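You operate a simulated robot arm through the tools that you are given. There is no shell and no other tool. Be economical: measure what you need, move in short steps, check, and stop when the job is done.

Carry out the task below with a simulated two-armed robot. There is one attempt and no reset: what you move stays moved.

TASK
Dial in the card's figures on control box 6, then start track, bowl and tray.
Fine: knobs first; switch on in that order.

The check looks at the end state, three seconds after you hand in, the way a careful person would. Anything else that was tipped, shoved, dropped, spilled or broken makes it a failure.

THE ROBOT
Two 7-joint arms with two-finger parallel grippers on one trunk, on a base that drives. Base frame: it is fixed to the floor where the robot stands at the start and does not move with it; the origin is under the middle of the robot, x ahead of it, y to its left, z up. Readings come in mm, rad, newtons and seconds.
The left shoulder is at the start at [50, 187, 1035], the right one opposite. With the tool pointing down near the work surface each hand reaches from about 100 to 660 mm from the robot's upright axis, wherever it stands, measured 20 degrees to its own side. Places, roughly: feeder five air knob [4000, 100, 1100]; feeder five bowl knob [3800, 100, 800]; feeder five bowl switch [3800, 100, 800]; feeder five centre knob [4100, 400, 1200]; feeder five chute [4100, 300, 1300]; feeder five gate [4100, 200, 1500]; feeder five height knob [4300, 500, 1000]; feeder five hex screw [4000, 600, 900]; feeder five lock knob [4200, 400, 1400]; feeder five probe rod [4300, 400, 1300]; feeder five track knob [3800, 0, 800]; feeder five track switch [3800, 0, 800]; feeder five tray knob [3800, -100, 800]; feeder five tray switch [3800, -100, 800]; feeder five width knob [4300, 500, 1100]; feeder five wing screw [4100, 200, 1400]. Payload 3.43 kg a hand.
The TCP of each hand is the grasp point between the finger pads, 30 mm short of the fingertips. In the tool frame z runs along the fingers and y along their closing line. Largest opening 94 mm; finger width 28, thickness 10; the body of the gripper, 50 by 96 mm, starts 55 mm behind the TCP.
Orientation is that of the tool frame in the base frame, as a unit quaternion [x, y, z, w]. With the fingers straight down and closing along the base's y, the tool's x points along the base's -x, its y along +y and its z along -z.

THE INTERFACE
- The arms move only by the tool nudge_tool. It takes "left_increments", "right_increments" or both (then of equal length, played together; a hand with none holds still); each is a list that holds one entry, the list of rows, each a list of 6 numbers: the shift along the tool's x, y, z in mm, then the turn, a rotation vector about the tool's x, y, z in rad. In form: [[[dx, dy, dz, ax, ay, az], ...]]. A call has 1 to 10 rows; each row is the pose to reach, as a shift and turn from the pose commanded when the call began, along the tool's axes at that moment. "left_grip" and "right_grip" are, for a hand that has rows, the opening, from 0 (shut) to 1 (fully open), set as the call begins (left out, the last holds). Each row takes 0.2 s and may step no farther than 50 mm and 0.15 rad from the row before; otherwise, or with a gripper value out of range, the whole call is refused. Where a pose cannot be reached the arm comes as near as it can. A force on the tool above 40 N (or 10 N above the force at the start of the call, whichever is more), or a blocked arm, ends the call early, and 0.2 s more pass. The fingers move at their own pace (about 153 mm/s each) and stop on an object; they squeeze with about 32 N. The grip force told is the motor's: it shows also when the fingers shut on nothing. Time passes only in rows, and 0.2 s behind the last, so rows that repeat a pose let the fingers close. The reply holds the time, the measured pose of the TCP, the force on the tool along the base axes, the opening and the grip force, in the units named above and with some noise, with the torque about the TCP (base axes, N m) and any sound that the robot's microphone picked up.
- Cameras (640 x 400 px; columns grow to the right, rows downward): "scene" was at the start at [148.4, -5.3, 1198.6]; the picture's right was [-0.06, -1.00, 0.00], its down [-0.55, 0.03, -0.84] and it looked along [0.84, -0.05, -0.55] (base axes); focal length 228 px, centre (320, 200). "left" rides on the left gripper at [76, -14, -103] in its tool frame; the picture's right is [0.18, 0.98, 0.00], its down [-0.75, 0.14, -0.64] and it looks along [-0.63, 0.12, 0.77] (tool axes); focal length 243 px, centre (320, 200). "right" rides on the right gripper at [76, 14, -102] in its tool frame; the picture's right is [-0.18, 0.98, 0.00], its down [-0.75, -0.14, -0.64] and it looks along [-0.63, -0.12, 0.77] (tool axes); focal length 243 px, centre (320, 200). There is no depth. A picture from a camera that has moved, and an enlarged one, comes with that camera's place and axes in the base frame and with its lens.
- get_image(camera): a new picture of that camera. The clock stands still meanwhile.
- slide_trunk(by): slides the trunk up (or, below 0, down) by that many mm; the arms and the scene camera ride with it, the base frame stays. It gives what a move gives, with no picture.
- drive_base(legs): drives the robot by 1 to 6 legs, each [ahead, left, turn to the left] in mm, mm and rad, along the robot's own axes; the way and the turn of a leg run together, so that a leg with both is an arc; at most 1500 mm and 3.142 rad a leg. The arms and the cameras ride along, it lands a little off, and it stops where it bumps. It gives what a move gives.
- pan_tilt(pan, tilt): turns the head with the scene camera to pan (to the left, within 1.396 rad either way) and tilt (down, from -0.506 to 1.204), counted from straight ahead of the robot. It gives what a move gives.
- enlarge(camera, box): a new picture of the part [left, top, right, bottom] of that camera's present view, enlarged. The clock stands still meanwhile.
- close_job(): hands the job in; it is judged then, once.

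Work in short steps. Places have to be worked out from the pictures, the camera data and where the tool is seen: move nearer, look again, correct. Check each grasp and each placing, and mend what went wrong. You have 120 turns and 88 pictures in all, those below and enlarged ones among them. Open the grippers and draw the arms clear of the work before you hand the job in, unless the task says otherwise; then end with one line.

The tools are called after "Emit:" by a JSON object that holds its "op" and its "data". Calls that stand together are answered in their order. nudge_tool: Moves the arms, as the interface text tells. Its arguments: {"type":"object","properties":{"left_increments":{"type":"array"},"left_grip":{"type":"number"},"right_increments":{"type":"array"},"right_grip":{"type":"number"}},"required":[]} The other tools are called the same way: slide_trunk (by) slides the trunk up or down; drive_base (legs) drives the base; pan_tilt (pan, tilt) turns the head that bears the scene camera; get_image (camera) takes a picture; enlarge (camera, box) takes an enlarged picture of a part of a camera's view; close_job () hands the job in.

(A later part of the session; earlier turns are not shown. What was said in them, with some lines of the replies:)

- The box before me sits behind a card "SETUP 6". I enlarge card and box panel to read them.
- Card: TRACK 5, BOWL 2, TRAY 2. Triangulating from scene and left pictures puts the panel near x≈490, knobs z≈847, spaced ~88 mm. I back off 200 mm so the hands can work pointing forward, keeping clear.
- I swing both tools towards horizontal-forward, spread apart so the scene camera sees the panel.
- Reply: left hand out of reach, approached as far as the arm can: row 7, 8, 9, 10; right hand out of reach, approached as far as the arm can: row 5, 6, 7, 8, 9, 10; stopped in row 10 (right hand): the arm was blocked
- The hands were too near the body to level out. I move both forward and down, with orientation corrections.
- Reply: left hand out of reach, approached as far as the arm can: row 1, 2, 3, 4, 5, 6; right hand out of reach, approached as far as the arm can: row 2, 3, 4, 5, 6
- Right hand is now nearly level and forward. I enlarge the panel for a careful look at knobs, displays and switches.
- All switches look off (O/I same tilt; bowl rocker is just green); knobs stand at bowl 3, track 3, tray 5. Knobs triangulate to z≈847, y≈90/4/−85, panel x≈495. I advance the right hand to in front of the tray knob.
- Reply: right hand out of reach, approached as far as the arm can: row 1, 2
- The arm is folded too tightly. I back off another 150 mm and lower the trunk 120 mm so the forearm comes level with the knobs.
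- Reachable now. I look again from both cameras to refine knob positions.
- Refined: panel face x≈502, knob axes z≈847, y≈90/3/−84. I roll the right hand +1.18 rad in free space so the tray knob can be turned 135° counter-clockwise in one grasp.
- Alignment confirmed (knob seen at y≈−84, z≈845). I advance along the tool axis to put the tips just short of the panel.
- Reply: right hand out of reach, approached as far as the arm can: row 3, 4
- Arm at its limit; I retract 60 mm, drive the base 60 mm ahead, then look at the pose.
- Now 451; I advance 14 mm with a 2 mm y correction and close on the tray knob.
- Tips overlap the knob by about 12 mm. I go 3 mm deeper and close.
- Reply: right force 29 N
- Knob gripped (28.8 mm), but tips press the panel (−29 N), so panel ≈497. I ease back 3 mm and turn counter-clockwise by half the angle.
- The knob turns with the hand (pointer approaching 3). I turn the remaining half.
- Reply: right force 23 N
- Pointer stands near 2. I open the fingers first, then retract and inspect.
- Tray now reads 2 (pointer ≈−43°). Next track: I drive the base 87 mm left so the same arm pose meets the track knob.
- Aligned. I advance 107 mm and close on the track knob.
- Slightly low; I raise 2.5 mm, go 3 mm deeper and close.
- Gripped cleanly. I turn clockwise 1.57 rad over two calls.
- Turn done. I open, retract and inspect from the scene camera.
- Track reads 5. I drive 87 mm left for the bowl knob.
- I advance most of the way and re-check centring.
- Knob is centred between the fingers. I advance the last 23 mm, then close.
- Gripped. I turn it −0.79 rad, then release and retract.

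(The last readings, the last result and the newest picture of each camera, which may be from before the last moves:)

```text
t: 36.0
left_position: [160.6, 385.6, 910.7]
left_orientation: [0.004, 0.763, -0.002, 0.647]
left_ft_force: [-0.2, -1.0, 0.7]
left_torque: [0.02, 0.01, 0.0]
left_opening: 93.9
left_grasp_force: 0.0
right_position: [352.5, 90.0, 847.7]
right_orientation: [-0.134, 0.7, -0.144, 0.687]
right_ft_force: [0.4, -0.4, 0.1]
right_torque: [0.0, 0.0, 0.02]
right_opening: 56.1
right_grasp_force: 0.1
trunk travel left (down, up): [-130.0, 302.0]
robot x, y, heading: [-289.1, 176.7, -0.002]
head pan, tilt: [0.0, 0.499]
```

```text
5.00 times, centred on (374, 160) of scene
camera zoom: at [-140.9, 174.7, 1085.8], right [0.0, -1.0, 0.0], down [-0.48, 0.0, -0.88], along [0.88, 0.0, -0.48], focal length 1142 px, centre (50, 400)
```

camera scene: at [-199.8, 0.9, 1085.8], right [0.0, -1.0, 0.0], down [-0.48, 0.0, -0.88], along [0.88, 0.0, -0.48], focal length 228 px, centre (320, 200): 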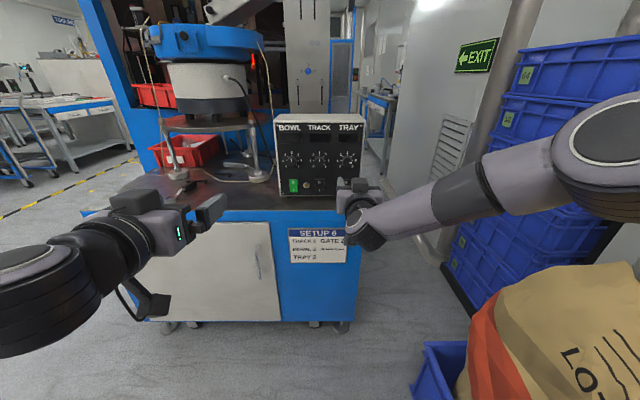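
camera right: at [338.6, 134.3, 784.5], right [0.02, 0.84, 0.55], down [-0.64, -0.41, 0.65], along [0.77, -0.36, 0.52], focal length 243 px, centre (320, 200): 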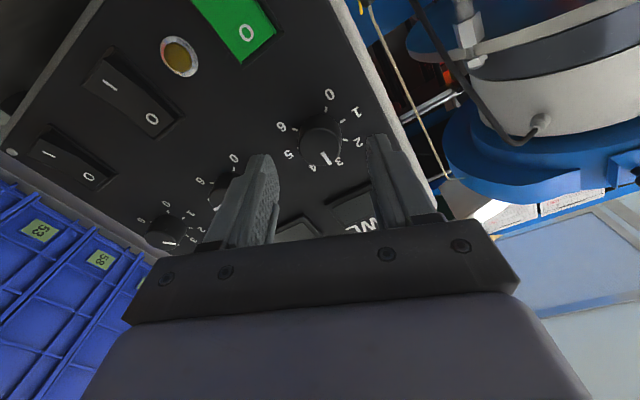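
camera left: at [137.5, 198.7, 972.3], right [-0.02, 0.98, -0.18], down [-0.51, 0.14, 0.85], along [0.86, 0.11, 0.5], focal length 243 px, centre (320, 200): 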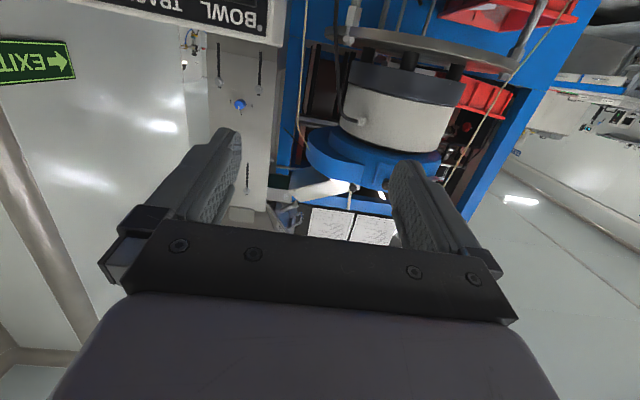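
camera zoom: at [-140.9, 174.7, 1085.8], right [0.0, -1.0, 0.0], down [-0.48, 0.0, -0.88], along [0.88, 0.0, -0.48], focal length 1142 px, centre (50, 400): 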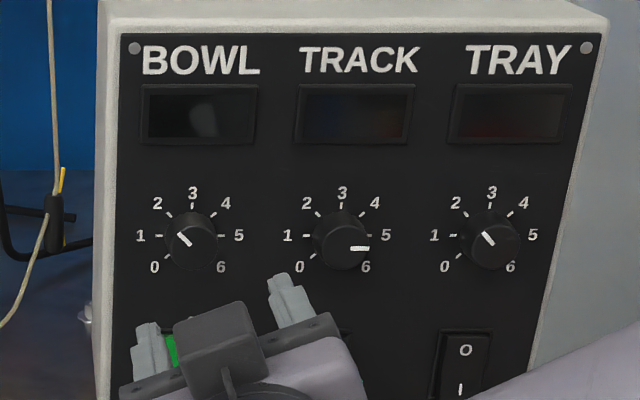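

All pointers look right; I zoom on tray and bowl to compare accuracy.

Emit:
{"op": "enlarge", "data": {"camera": "scene", "box": [394, 155, 422, 177]}}

Emit:
{"op": "enlarge", "data": {"camera": "scene", "box": [335, 155, 363, 177]}}

```text
16.00 times, centred on (408, 166) of scene
camera zoom: at [-140.9, 174.7, 1085.8], right [0.0, -1.0, 0.0], down [-0.48, 0.0, -0.88], along [0.88, 0.0, -0.48], focal length 3654 px, centre (-1088, 744)
```

zoom: 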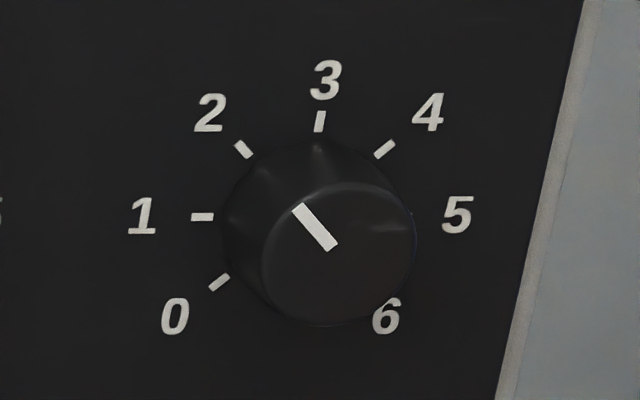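

```text
16.00 times, centred on (349, 166) of scene
camera zoom: at [-140.9, 174.7, 1085.8], right [0.0, -1.0, 0.0], down [-0.48, 0.0, -0.88], along [0.88, 0.0, -0.48], focal length 3654 px, centre (-144, 744)
```

zoom: 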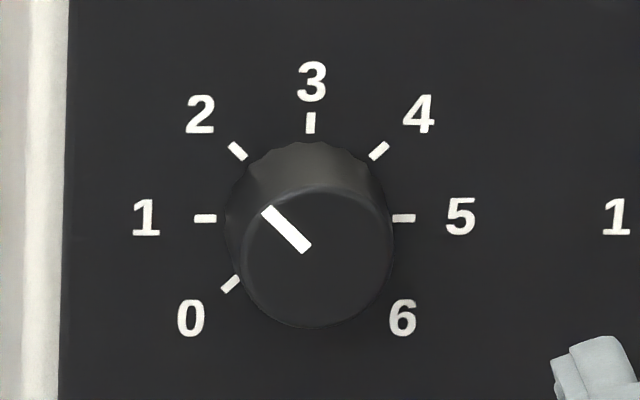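

All three pointers line up with their ticks (2 / 5 / 2). Now the switches: I straighten the roll, pitch the tool 0.7 rad downward, close the fingers, and drive back right in front of the track switch.

Emit:
{"op": "nudge_tool", "data": {"right_increments": [[[0, 0, -10, 0, 0, 0.14], [0, 0, -20, 0, 0, 0.28], [0, 0, -20, 0, 0, 0.396]]], "right_grip": 0}}

Emit:
{"op": "nudge_tool", "data": {"right_increments": [[[0, 0, 0, 0, 0.14, 0], [0, 0, 0, 0, 0.28, 0], [0, 0, 0, 0, 0.42, 0], [0, 0, 0, 0, 0.56, 0], [0, 0, 0, 0, 0.68, 0]]]}}

Emit:
{"op": "drive_base", "data": {"legs": [[0, -87, 0]]}}

Emit:
{"op": "get_image", "data": {"camera": "right"}}

Emit:
{"op": "get_image", "data": {"camera": "scene"}}

```text
t: 36.8
left_position: [160.6, 386.2, 910.4]
left_orientation: [0.004, 0.762, -0.002, 0.648]
left_ft_force: [0.0, -0.3, -0.4]
left_torque: [-0.02, -0.01, 0.01]
left_opening: 94.1
left_grasp_force: 0.1
right_position: [332.3, 91.4, 850.0]
right_orientation: [0.006, 0.713, -0.006, 0.701]
right_ft_force: [-0.9, 0.5, -0.4]
right_torque: [0.01, -0.01, -0.01]
right_opening: 0.2
right_grasp_force: 31.9
trunk travel left (down, up): [-130.0, 302.0]
robot x, y, heading: [-289.5, 172.2, -0.003]
head pan, tilt: [0.0, 0.499]
```

```text
t: 38.0
left_position: [162.4, 386.6, 910.2]
left_orientation: [0.005, 0.761, -0.003, 0.648]
left_ft_force: [-0.8, 0.9, -0.1]
left_torque: [0.02, -0.01, 0.0]
left_opening: 93.9
left_grasp_force: 0.0
right_position: [331.0, 92.9, 849.8]
right_orientation: [0.006, 0.906, -0.004, 0.422]
right_ft_force: [-0.3, -0.8, -0.4]
right_torque: [-0.01, -0.01, 0.02]
right_opening: 0.1
right_grasp_force: 31.8
trunk travel left (down, up): [-130.0, 302.0]
robot x, y, heading: [-287.5, 175.7, 0.001]
head pan, tilt: [0.0, 0.499]
```

```text
t: 39.4
left_position: [160.7, 297.5, 909.4]
left_orientation: [0.006, 0.762, -0.004, 0.647]
left_ft_force: [-0.5, 0.8, 0.5]
left_torque: [-0.04, 0.0, 0.0]
left_opening: 94.1
left_grasp_force: 0.0
right_position: [332.6, 4.3, 850.2]
right_orientation: [0.007, 0.906, -0.005, 0.423]
right_ft_force: [-0.4, 0.4, -0.3]
right_torque: [0.01, -0.01, 0.0]
right_opening: 0.0
right_grasp_force: 31.5
trunk travel left (down, up): [-130.0, 302.0]
robot x, y, heading: [-292.2, 88.7, -0.0]
head pan, tilt: [0.0, 0.499]
```

```text
56 pictures are left
camera right: at [205.0, 20.3, 856.9], right [0.13, 0.98, 0.14], down [-0.01, -0.14, 0.99], along [0.99, -0.13, -0.01], focal length 243 px, centre (320, 200)
```

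right: 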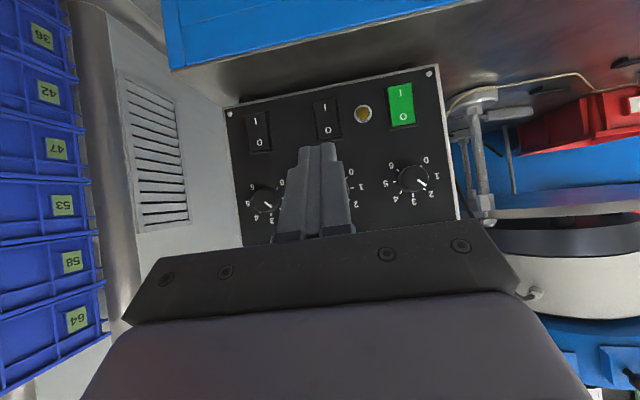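

```text
55 pictures are left
camera scene: at [-141.0, 86.3, 1085.8], right [0.0, -1.0, 0.0], down [-0.48, 0.0, -0.88], along [0.88, 0.0, -0.48], focal length 228 px, centre (320, 200)
```

scene: 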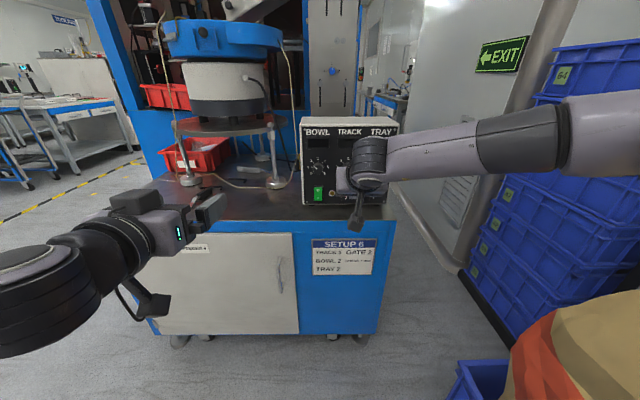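

The track "I" triangulates to y≈5, z≈742. I move the closed tips to just before its lower half (TCP 425, 3.5, 756).

Emit:
{"op": "nudge_tool", "data": {"right_increments": [[[4, 0.5, 43, 0, 0, 0], [8, 1, 87, 0, 0, 0], [13, 1, 130, 0, 0, 0]]]}}

Emit:
{"op": "get_image", "data": {"camera": "right"}}

Emit:
{"op": "get_image", "data": {"camera": "left"}}

```text
t: 40.2
left_position: [161.0, 297.9, 911.0]
left_orientation: [0.005, 0.762, -0.003, 0.647]
left_ft_force: [0.1, -0.3, 0.1]
left_torque: [-0.03, 0.01, 0.01]
left_opening: 94.3
left_grasp_force: 0.1
right_position: [425.6, 1.8, 753.6]
right_orientation: [0.007, 0.906, -0.005, 0.423]
right_ft_force: [-0.2, 0.1, 0.5]
right_torque: [-0.03, -0.01, 0.03]
right_opening: 0.0
right_grasp_force: 32.0
trunk travel left (down, up): [-130.0, 302.0]
robot x, y, heading: [-291.9, 86.8, -0.006]
head pan, tilt: [0.0, 0.499]
```

```text
54 pictures are left
camera right: at [298.1, 17.7, 761.6], right [0.13, 0.98, 0.14], down [-0.01, -0.14, 0.99], along [0.99, -0.13, -0.01], focal length 243 px, centre (320, 200)
```

right: 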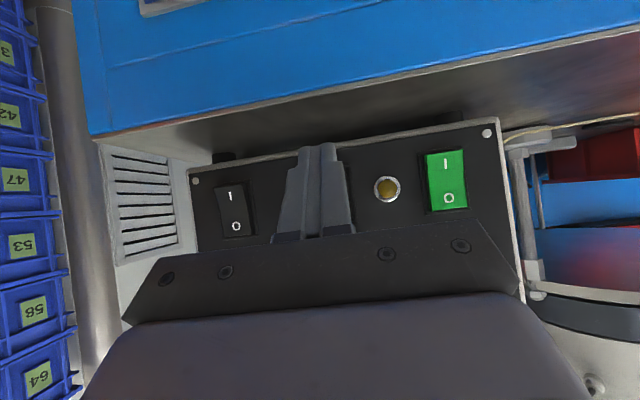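

```text
53 pictures are left
camera left: at [47.8, 284.3, 852.4], right [-0.02, 0.98, -0.18], down [-0.51, 0.15, 0.85], along [0.86, 0.11, 0.5], focal length 243 px, centre (320, 200)
```

left: 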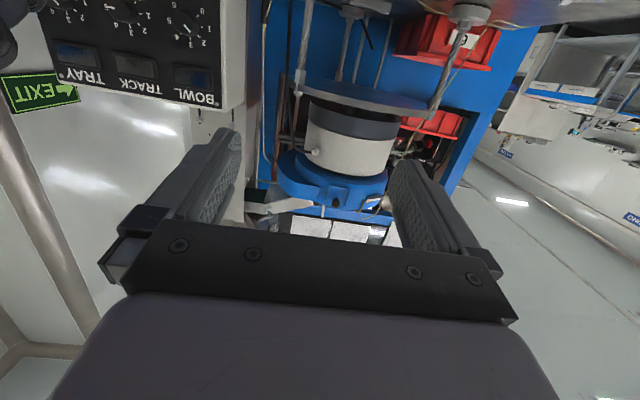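

Tips sit in front of the lower half of the track rocker. I push along +X in small steps, watching force and sound.

Emit:
{"op": "nudge_tool", "data": {"right_increments": [[[-9.6, 2, 11.5, 0, 0, 0], [-16, 2, 19.2, 0, 0, 0], [-19.3, 2, 23, 0, 0, 0], [-21.2, 2, 25.3, 0, 0, 0], [-23.1, 2, 27.6, 0, 0, 0], [-25, 2, 29.9, 0, 0, 0]]]}}

Emit:
{"op": "get_image", "data": {"camera": "right"}}

```text
t: 41.6
left_position: [161.3, 296.2, 912.1]
left_orientation: [0.006, 0.762, -0.004, 0.648]
left_ft_force: [-0.6, 0.8, -0.8]
left_torque: [-0.02, 0.0, -0.01]
left_opening: 94.1
left_grasp_force: 0.0
right_position: [463.3, 4.8, 755.8]
right_orientation: [0.007, 0.906, -0.005, 0.422]
right_ft_force: [-1.4, 0.4, -0.7]
right_torque: [-0.01, -0.02, 0.03]
right_opening: 0.3
right_grasp_force: 31.4
trunk travel left (down, up): [-130.0, 302.0]
robot x, y, heading: [-294.3, 90.4, -0.003]
head pan, tilt: [0.0, 0.499]
```

```text
52 pictures are left
camera right: at [335.3, 20.8, 762.3], right [0.13, 0.98, 0.14], down [-0.01, -0.14, 0.99], along [0.99, -0.13, -0.01], focal length 243 px, centre (320, 200)
```

right: 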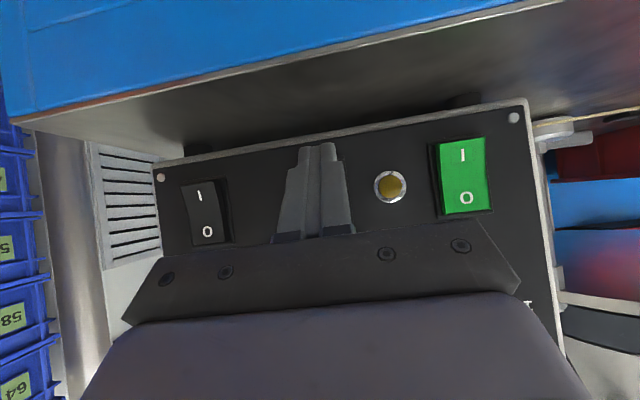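

No contact yet at TCP x=463. I continue with 3 mm steps.

Emit:
{"op": "nudge_tool", "data": {"right_increments": [[[-2, 0, 2.4, 0, 0, 0], [-3.9, 0, 4.6, 0, 0, 0], [-5.2, 0, 6.2, 0, 0, 0], [-6.4, 0, 7.7, 0, 0, 0]]]}}

```text
t: 42.6
left_position: [161.0, 297.2, 910.8]
left_orientation: [0.005, 0.761, -0.003, 0.648]
left_ft_force: [0.4, -0.1, 0.4]
left_torque: [0.0, -0.01, -0.01]
left_opening: 93.8
left_grasp_force: 0.1
right_position: [464.6, 0.1, 756.3]
right_orientation: [0.006, 0.907, -0.004, 0.422]
right_ft_force: [-0.2, -0.6, -0.1]
right_torque: [0.05, -0.02, 0.0]
right_opening: 0.0
right_grasp_force: 32.5
right hand out of reach, approached as far as the arm can: row 1, 2, 3, 4
trunk travel left (down, up): [-130.0, 302.0]
robot x, y, heading: [-290.8, 87.0, 0.004]
head pan, tilt: [0.0, 0.499]
```

The arm is at its reach limit; I pull back 60 mm and drive the base 60 mm ahead.

Emit:
{"op": "nudge_tool", "data": {"right_increments": [[[25.7, 0, -30.6, 0, 0, 0], [45, 0, -53.6, 0, 0, 0]]]}}

Emit:
{"op": "drive_base", "data": {"legs": [[60, 0, 0]]}}

```text
t: 43.2
left_position: [160.8, 297.4, 911.3]
left_orientation: [0.005, 0.762, -0.003, 0.648]
left_ft_force: [-0.2, -0.2, -0.3]
left_torque: [0.0, 0.0, -0.03]
left_opening: 94.0
left_grasp_force: 0.0
right_position: [395.9, -1.2, 757.2]
right_orientation: [0.008, 0.906, -0.006, 0.424]
right_ft_force: [-1.3, -0.3, -0.3]
right_torque: [-0.01, -0.02, 0.0]
right_opening: 0.0
right_grasp_force: 31.9
trunk travel left (down, up): [-130.0, 302.0]
robot x, y, heading: [-293.4, 85.6, -0.005]
head pan, tilt: [0.0, 0.499]
```

```text
t: 44.2
left_position: [221.0, 296.7, 911.7]
left_orientation: [0.005, 0.762, -0.003, 0.648]
left_ft_force: [-0.3, 0.4, -0.1]
left_torque: [0.03, 0.04, -0.02]
left_opening: 94.1
left_grasp_force: 0.0
right_position: [454.5, 0.1, 756.9]
right_orientation: [0.008, 0.906, -0.005, 0.422]
right_ft_force: [0.2, -0.5, -0.5]
right_torque: [0.01, 0.01, -0.03]
right_opening: 0.0
right_grasp_force: 31.7
trunk travel left (down, up): [-130.0, 302.0]
robot x, y, heading: [-233.1, 86.1, -0.004]
head pan, tilt: [0.0, 0.499]
```

Now I push from x=454 with y corrected +3.5 mm.

Emit:
{"op": "nudge_tool", "data": {"right_increments": [[[-3, 3.5, 6.6, 0, 0, 0], [-6.2, 3.5, 10.5, 0, 0, 0], [-8.1, 3.5, 12.8, 0, 0, 0], [-10, 3.5, 15.1, 0, 0, 0], [-11.3, 3.5, 16.6, 0, 0, 0]]]}}

Emit:
{"op": "get_image", "data": {"camera": "right"}}

```text
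t: 45.1
left_position: [220.0, 295.8, 911.4]
left_orientation: [0.006, 0.761, -0.004, 0.648]
left_ft_force: [-0.5, -0.2, -0.2]
left_torque: [0.02, -0.02, -0.01]
left_opening: 94.0
left_grasp_force: 0.1
right_position: [465.8, 5.2, 752.7]
right_orientation: [0.007, 0.909, -0.005, 0.418]
right_ft_force: [-12.7, -1.4, 3.9]
right_torque: [0.03, 0.03, 0.01]
right_opening: 0.2
right_grasp_force: 32.2
trunk travel left (down, up): [-130.0, 302.0]
robot x, y, heading: [-231.7, 85.2, -0.002]
head pan, tilt: [0.0, 0.499]
stopped in row 4 (right hand): the force on the tool passed its limit at 45 N (the readings are from after the stop); the commanded pose is now the measured one
```

```text
51 pictures are left
camera right: at [338.1, 21.8, 760.7], right [0.14, 0.98, 0.14], down [0.0, -0.14, 0.99], along [0.99, -0.13, -0.02], focal length 243 px, centre (320, 200)
```

right: 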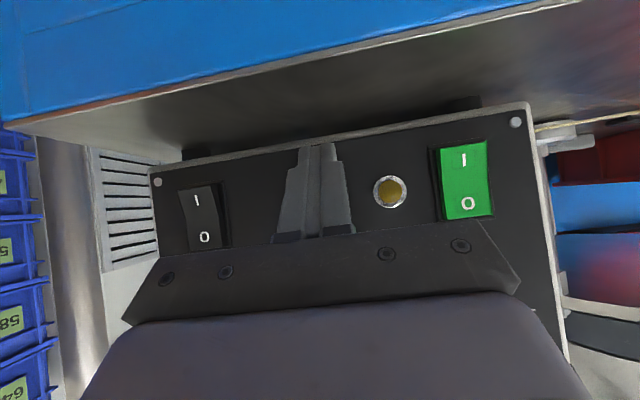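

Contact with a 45 N peak. I back off and look whether the track rocker flipped or its display lit.

Emit:
{"op": "nudge_tool", "data": {"right_increments": [[[32, 0, -38, 0, 0, 0], [50, 0, -84, 0, 0, 0]]]}}

Emit:
{"op": "enlarge", "data": {"camera": "right", "box": [160, 90, 480, 290]}}

Emit:
{"op": "enlarge", "data": {"camera": "scene", "box": [270, 100, 430, 200]}}

```text
t: 45.7
left_position: [220.2, 296.8, 910.6]
left_orientation: [0.006, 0.762, -0.004, 0.648]
left_ft_force: [1.1, -0.6, -1.1]
left_torque: [0.0, -0.04, -0.01]
left_opening: 94.0
left_grasp_force: 0.0
right_position: [373.1, 4.5, 768.7]
right_orientation: [0.008, 0.908, -0.006, 0.418]
right_ft_force: [0.1, 0.3, -0.2]
right_torque: [-0.02, -0.05, 0.0]
right_opening: 0.1
right_grasp_force: 31.9
trunk travel left (down, up): [-130.0, 302.0]
robot x, y, heading: [-230.6, 87.5, -0.002]
head pan, tilt: [0.0, 0.499]
```

```text
2.00 times, centred on (320, 190) of right
camera zoom: at [245.2, 21.3, 776.4], right [0.14, 0.98, 0.14], down [0.0, -0.14, 0.99], along [0.99, -0.14, -0.02], focal length 485 px, centre (320, 220)
```

zoom: 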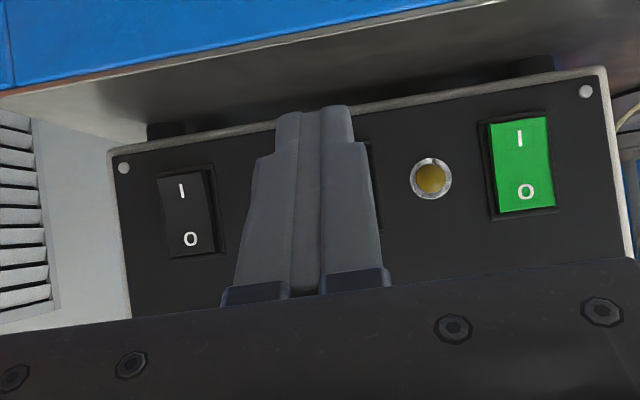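

```text
4.00 times, centred on (350, 150) of scene
camera zoom: at [-82.0, 85.8, 1085.8], right [0.0, -1.0, 0.0], down [-0.48, 0.0, -0.88], along [0.88, 0.0, -0.48], focal length 914 px, centre (200, 400)
```

zoom: 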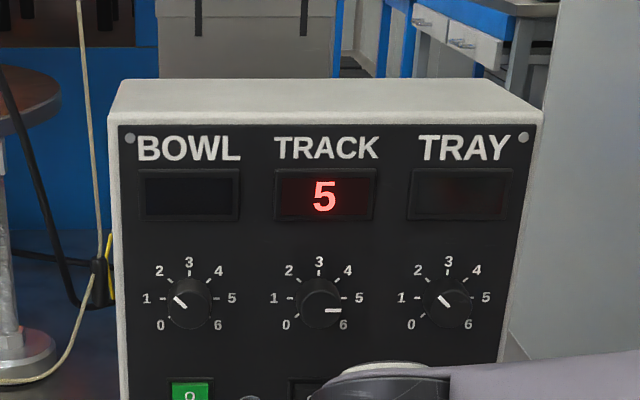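

Track is on and shows 5. I drive 87 mm left to the bowl switch.

Emit:
{"op": "drive_base", "data": {"legs": [[0, 87, 0]]}}

```text
t: 47.1
left_position: [220.1, 382.0, 910.7]
left_orientation: [0.005, 0.763, -0.003, 0.647]
left_ft_force: [-0.9, -0.1, -0.4]
left_torque: [-0.01, 0.03, -0.02]
left_opening: 94.3
left_grasp_force: 0.1
right_position: [372.8, 91.4, 768.7]
right_orientation: [0.007, 0.908, -0.005, 0.418]
right_ft_force: [-0.6, 0.4, 0.2]
right_torque: [-0.01, 0.04, 0.01]
right_opening: 0.0
right_grasp_force: 32.1
trunk travel left (down, up): [-130.0, 302.0]
robot x, y, heading: [-231.4, 174.1, -0.003]
head pan, tilt: [0.0, 0.499]
```

I repeat the same press on the bowl rocker's lower half.

Emit:
{"op": "nudge_tool", "data": {"right_increments": [[[-20, 0.6, 36, 0, 0, 0], [-39.9, 1.2, 71.1, 0, 0, 0], [-43.8, 1.2, 75.7, 0, 0, 0], [-46.4, 1.2, 78.7, 0, 0, 0], [-48.4, 1.2, 81, 0, 0, 0], [-50.4, 1.2, 83.3, 0, 0, 0]]]}}

Emit:
{"op": "enlarge", "data": {"camera": "scene", "box": [290, 100, 450, 200]}}

```text
t: 48.7
left_position: [219.9, 380.4, 912.1]
left_orientation: [0.006, 0.76, -0.004, 0.649]
left_ft_force: [-0.7, -0.6, 0.0]
left_torque: [-0.01, 0.01, 0.01]
left_opening: 94.3
left_grasp_force: 0.1
right_position: [465.5, 92.7, 750.9]
right_orientation: [0.007, 0.909, -0.005, 0.416]
right_ft_force: [-12.6, -1.8, 5.0]
right_torque: [-0.03, 0.02, -0.01]
right_opening: 0.0
right_grasp_force: 31.9
trunk travel left (down, up): [-130.0, 302.0]
robot x, y, heading: [-232.2, 167.9, -0.004]
head pan, tilt: [0.0, 0.499]
stopped in row 6 (right hand): the force on the tool passed its limit at 41 N (the readings are from after the stop); the commanded pose is now the measured one
```

```text
4.00 times, centred on (370, 150) of scene
camera zoom: at [-83.9, 170.9, 1086.1], right [0.0, -1.0, 0.0], down [-0.48, 0.0, -0.88], along [0.88, 0.0, -0.48], focal length 914 px, centre (120, 400)
```

zoom: 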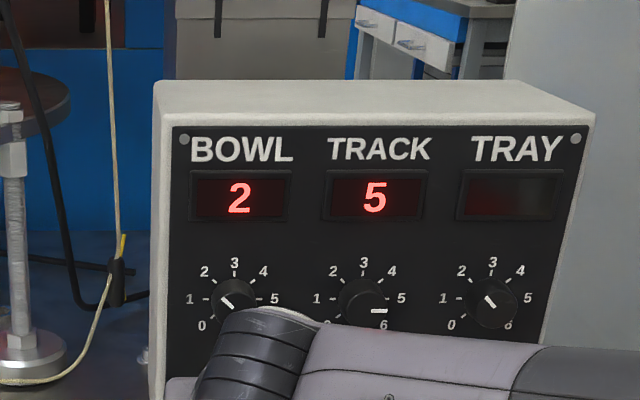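

Bowl is on and shows 2. I back off and drive 174 mm right to the tray switch.

Emit:
{"op": "nudge_tool", "data": {"right_increments": [[[32, 0, -38, 0, 0, 0], [50, 0, -84, 0, 0, 0]]]}}

Emit:
{"op": "drive_base", "data": {"legs": [[0, -175, 0]]}}

Emit:
{"op": "get_image", "data": {"camera": "right"}}

```text
t: 49.3
left_position: [220.4, 382.2, 910.5]
left_orientation: [0.005, 0.761, -0.003, 0.649]
left_ft_force: [0.8, -0.3, -0.2]
left_torque: [0.0, 0.02, -0.02]
left_opening: 93.9
left_grasp_force: 0.1
right_position: [369.7, 92.5, 768.6]
right_orientation: [0.008, 0.909, -0.006, 0.416]
right_ft_force: [0.8, -0.5, 0.1]
right_torque: [-0.03, 0.03, -0.05]
right_opening: 0.0
right_grasp_force: 32.1
trunk travel left (down, up): [-130.0, 302.0]
robot x, y, heading: [-234.0, 172.6, -0.007]
head pan, tilt: [0.0, 0.499]
```

```text
t: 51.5
left_position: [219.7, 207.3, 910.8]
left_orientation: [0.005, 0.762, -0.003, 0.648]
left_ft_force: [-0.8, -1.0, 1.1]
left_torque: [-0.01, 0.02, -0.01]
left_opening: 94.1
left_grasp_force: 0.0
right_position: [370.2, -81.9, 767.2]
right_orientation: [0.006, 0.91, -0.006, 0.415]
right_ft_force: [-0.9, -1.2, -0.2]
right_torque: [-0.02, 0.0, -0.02]
right_opening: 0.0
right_grasp_force: 32.1
trunk travel left (down, up): [-130.0, 302.0]
robot x, y, heading: [-228.9, -4.3, -0.006]
head pan, tilt: [0.0, 0.499]
```

```text
47 pictures are left
camera right: at [242.6, -65.5, 776.6], right [0.14, 0.98, 0.13], down [0.01, -0.14, 0.99], along [0.99, -0.13, -0.03], focal length 243 px, centre (320, 200)
```

right: 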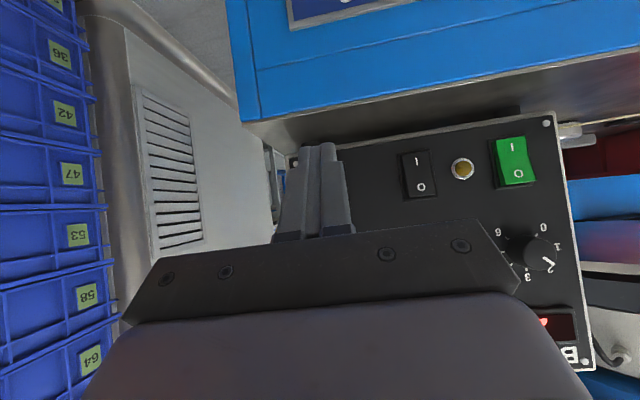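

I press the tray rocker the same way, shifting y −3.5 mm.

Emit:
{"op": "nudge_tool", "data": {"right_increments": [[[-20, -1.2, 36, 0, 0, 0], [-41.2, -2.4, 70.2, 0, 0, 0], [-47.7, -2.4, 77.8, 0, 0, 0], [-50.3, -2.4, 80.8, 0, 0, 0], [-52.3, -2.4, 83, 0, 0, 0], [-54.3, -2.4, 85.3, 0, 0, 0]]]}}

Emit:
{"op": "enlarge", "data": {"camera": "scene", "box": [240, 100, 400, 200]}}

```text
t: 53.0
left_position: [218.4, 206.4, 911.9]
left_orientation: [0.006, 0.761, -0.004, 0.649]
left_ft_force: [-0.9, 0.4, -0.2]
left_torque: [-0.03, -0.04, 0.01]
left_opening: 94.1
left_grasp_force: 0.1
right_position: [466.4, -84.3, 751.0]
right_orientation: [0.007, 0.911, -0.006, 0.412]
right_ft_force: [-16.2, -1.6, 3.8]
right_torque: [0.02, 0.01, -0.03]
right_opening: 0.1
right_grasp_force: 32.4
trunk travel left (down, up): [-130.0, 302.0]
robot x, y, heading: [-234.7, -4.6, -0.004]
head pan, tilt: [0.0, 0.499]
stopped in row 6 (right hand): the force on the tool passed its limit at 41 N (the readings are from after the stop); the commanded pose is now the measured one
```

```text
4.00 times, centred on (320, 150) of scene
camera zoom: at [-85.3, -4.3, 1086.1], right [0.0, -1.0, 0.0], down [-0.48, 0.0, -0.88], along [0.88, 0.0, -0.48], focal length 914 px, centre (320, 400)
```

zoom: 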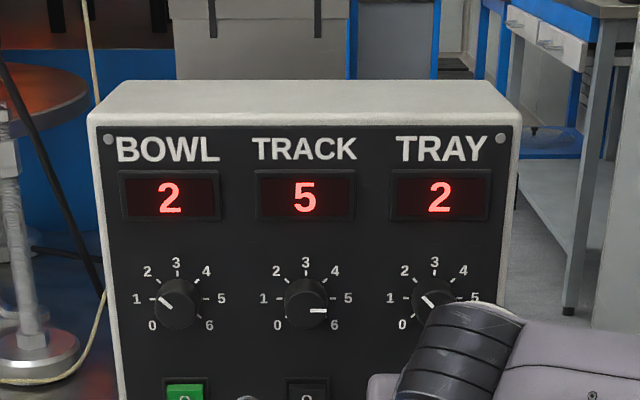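

All three run: 2 / 5 / 2. I withdraw the hand, back the base off, open the gripper and take a last look.

Emit:
{"op": "nudge_tool", "data": {"right_increments": [[[32, 0, -38, 0, 0, 0], [50, 0, -84, 0, 0, 0]]]}}

Emit:
{"op": "drive_base", "data": {"legs": [[-150, 0, 0]]}}

Emit:
{"op": "nudge_tool", "data": {"right_increments": [[[0, 0, 0, 0, 0, 0], [0, 0, 0, 0, 0, 0]]], "right_grip": 1}}

Emit:
{"op": "get_image", "data": {"camera": "scene"}}

Emit:
{"op": "enlarge", "data": {"camera": "scene", "box": [260, 110, 388, 190]}}

```text
t: 53.6
left_position: [219.2, 206.2, 911.3]
left_orientation: [0.006, 0.762, -0.004, 0.648]
left_ft_force: [0.1, 0.7, -0.2]
left_torque: [-0.01, 0.03, -0.03]
left_opening: 94.0
left_grasp_force: 0.0
right_position: [375.3, -83.7, 770.0]
right_orientation: [0.008, 0.911, -0.006, 0.412]
right_ft_force: [-0.2, -0.7, -0.1]
right_torque: [0.0, -0.01, 0.0]
right_opening: 0.0
right_grasp_force: 31.7
trunk travel left (down, up): [-130.0, 302.0]
robot x, y, heading: [-238.1, -5.7, -0.007]
head pan, tilt: [0.0, 0.499]
```

```text
t: 55.0
left_position: [71.1, 206.8, 910.4]
left_orientation: [0.007, 0.762, -0.005, 0.647]
left_ft_force: [0.2, 0.0, -0.8]
left_torque: [0.0, 0.01, 0.0]
left_opening: 94.3
left_grasp_force: 0.0
right_position: [226.5, -82.8, 767.9]
right_orientation: [0.007, 0.911, -0.006, 0.412]
right_ft_force: [0.4, 0.0, 0.2]
right_torque: [-0.01, -0.01, -0.01]
right_opening: 0.0
right_grasp_force: 32.7
trunk travel left (down, up): [-130.0, 302.0]
robot x, y, heading: [-383.3, -5.6, -0.004]
head pan, tilt: [0.0, 0.499]
```

```text
t: 55.6
left_position: [72.7, 206.7, 910.3]
left_orientation: [0.006, 0.762, -0.004, 0.648]
left_ft_force: [0.3, -0.5, -0.3]
left_torque: [0.0, -0.03, 0.02]
left_opening: 94.2
left_grasp_force: 0.0
right_position: [226.9, -81.3, 768.0]
right_orientation: [0.007, 0.911, -0.006, 0.412]
right_ft_force: [-0.4, -0.7, 0.3]
right_torque: [0.03, 0.02, 0.0]
right_opening: 93.7
right_grasp_force: 0.0
trunk travel left (down, up): [-130.0, 302.0]
robot x, y, heading: [-380.8, -1.0, -0.003]
head pan, tilt: [0.0, 0.499]
```

```text
45 pictures are left
camera scene: at [-231.9, -3.6, 1085.8], right [-0.01, -1.0, 0.0], down [-0.48, 0.0, -0.88], along [0.88, 0.0, -0.48], focal length 228 px, centre (320, 200)
```

scene: 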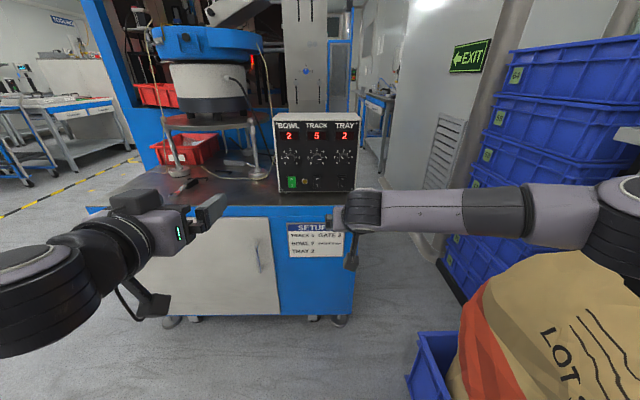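

```text
5.00 times, centred on (324, 150) of scene
camera zoom: at [-231.9, -3.6, 1085.8], right [-0.01, -1.0, 0.0], down [-0.48, 0.0, -0.88], along [0.88, 0.0, -0.48], focal length 1142 px, centre (300, 450)
```

zoom: 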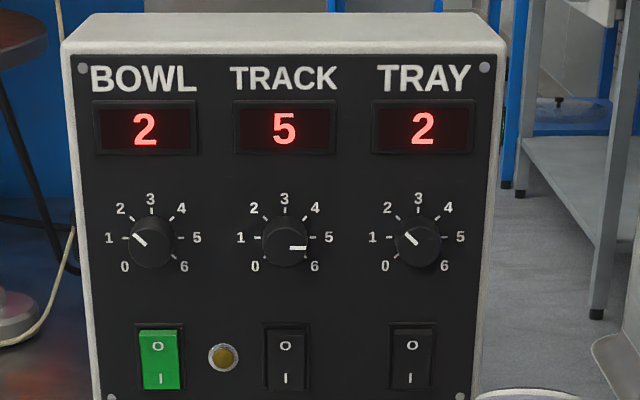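

Displays show bowl 2, track 5, tray 2, all on, with the hands open and clear. I hand in.

Emit:
{"op": "close_job", "data": {}}

```text
The job is handed in.
```

Box 6 is set to the card (track 5, bowl 2, tray 2). I set the knobs first, then switched on track, bowl and tray in that order, and all three displays are lit with those figures.
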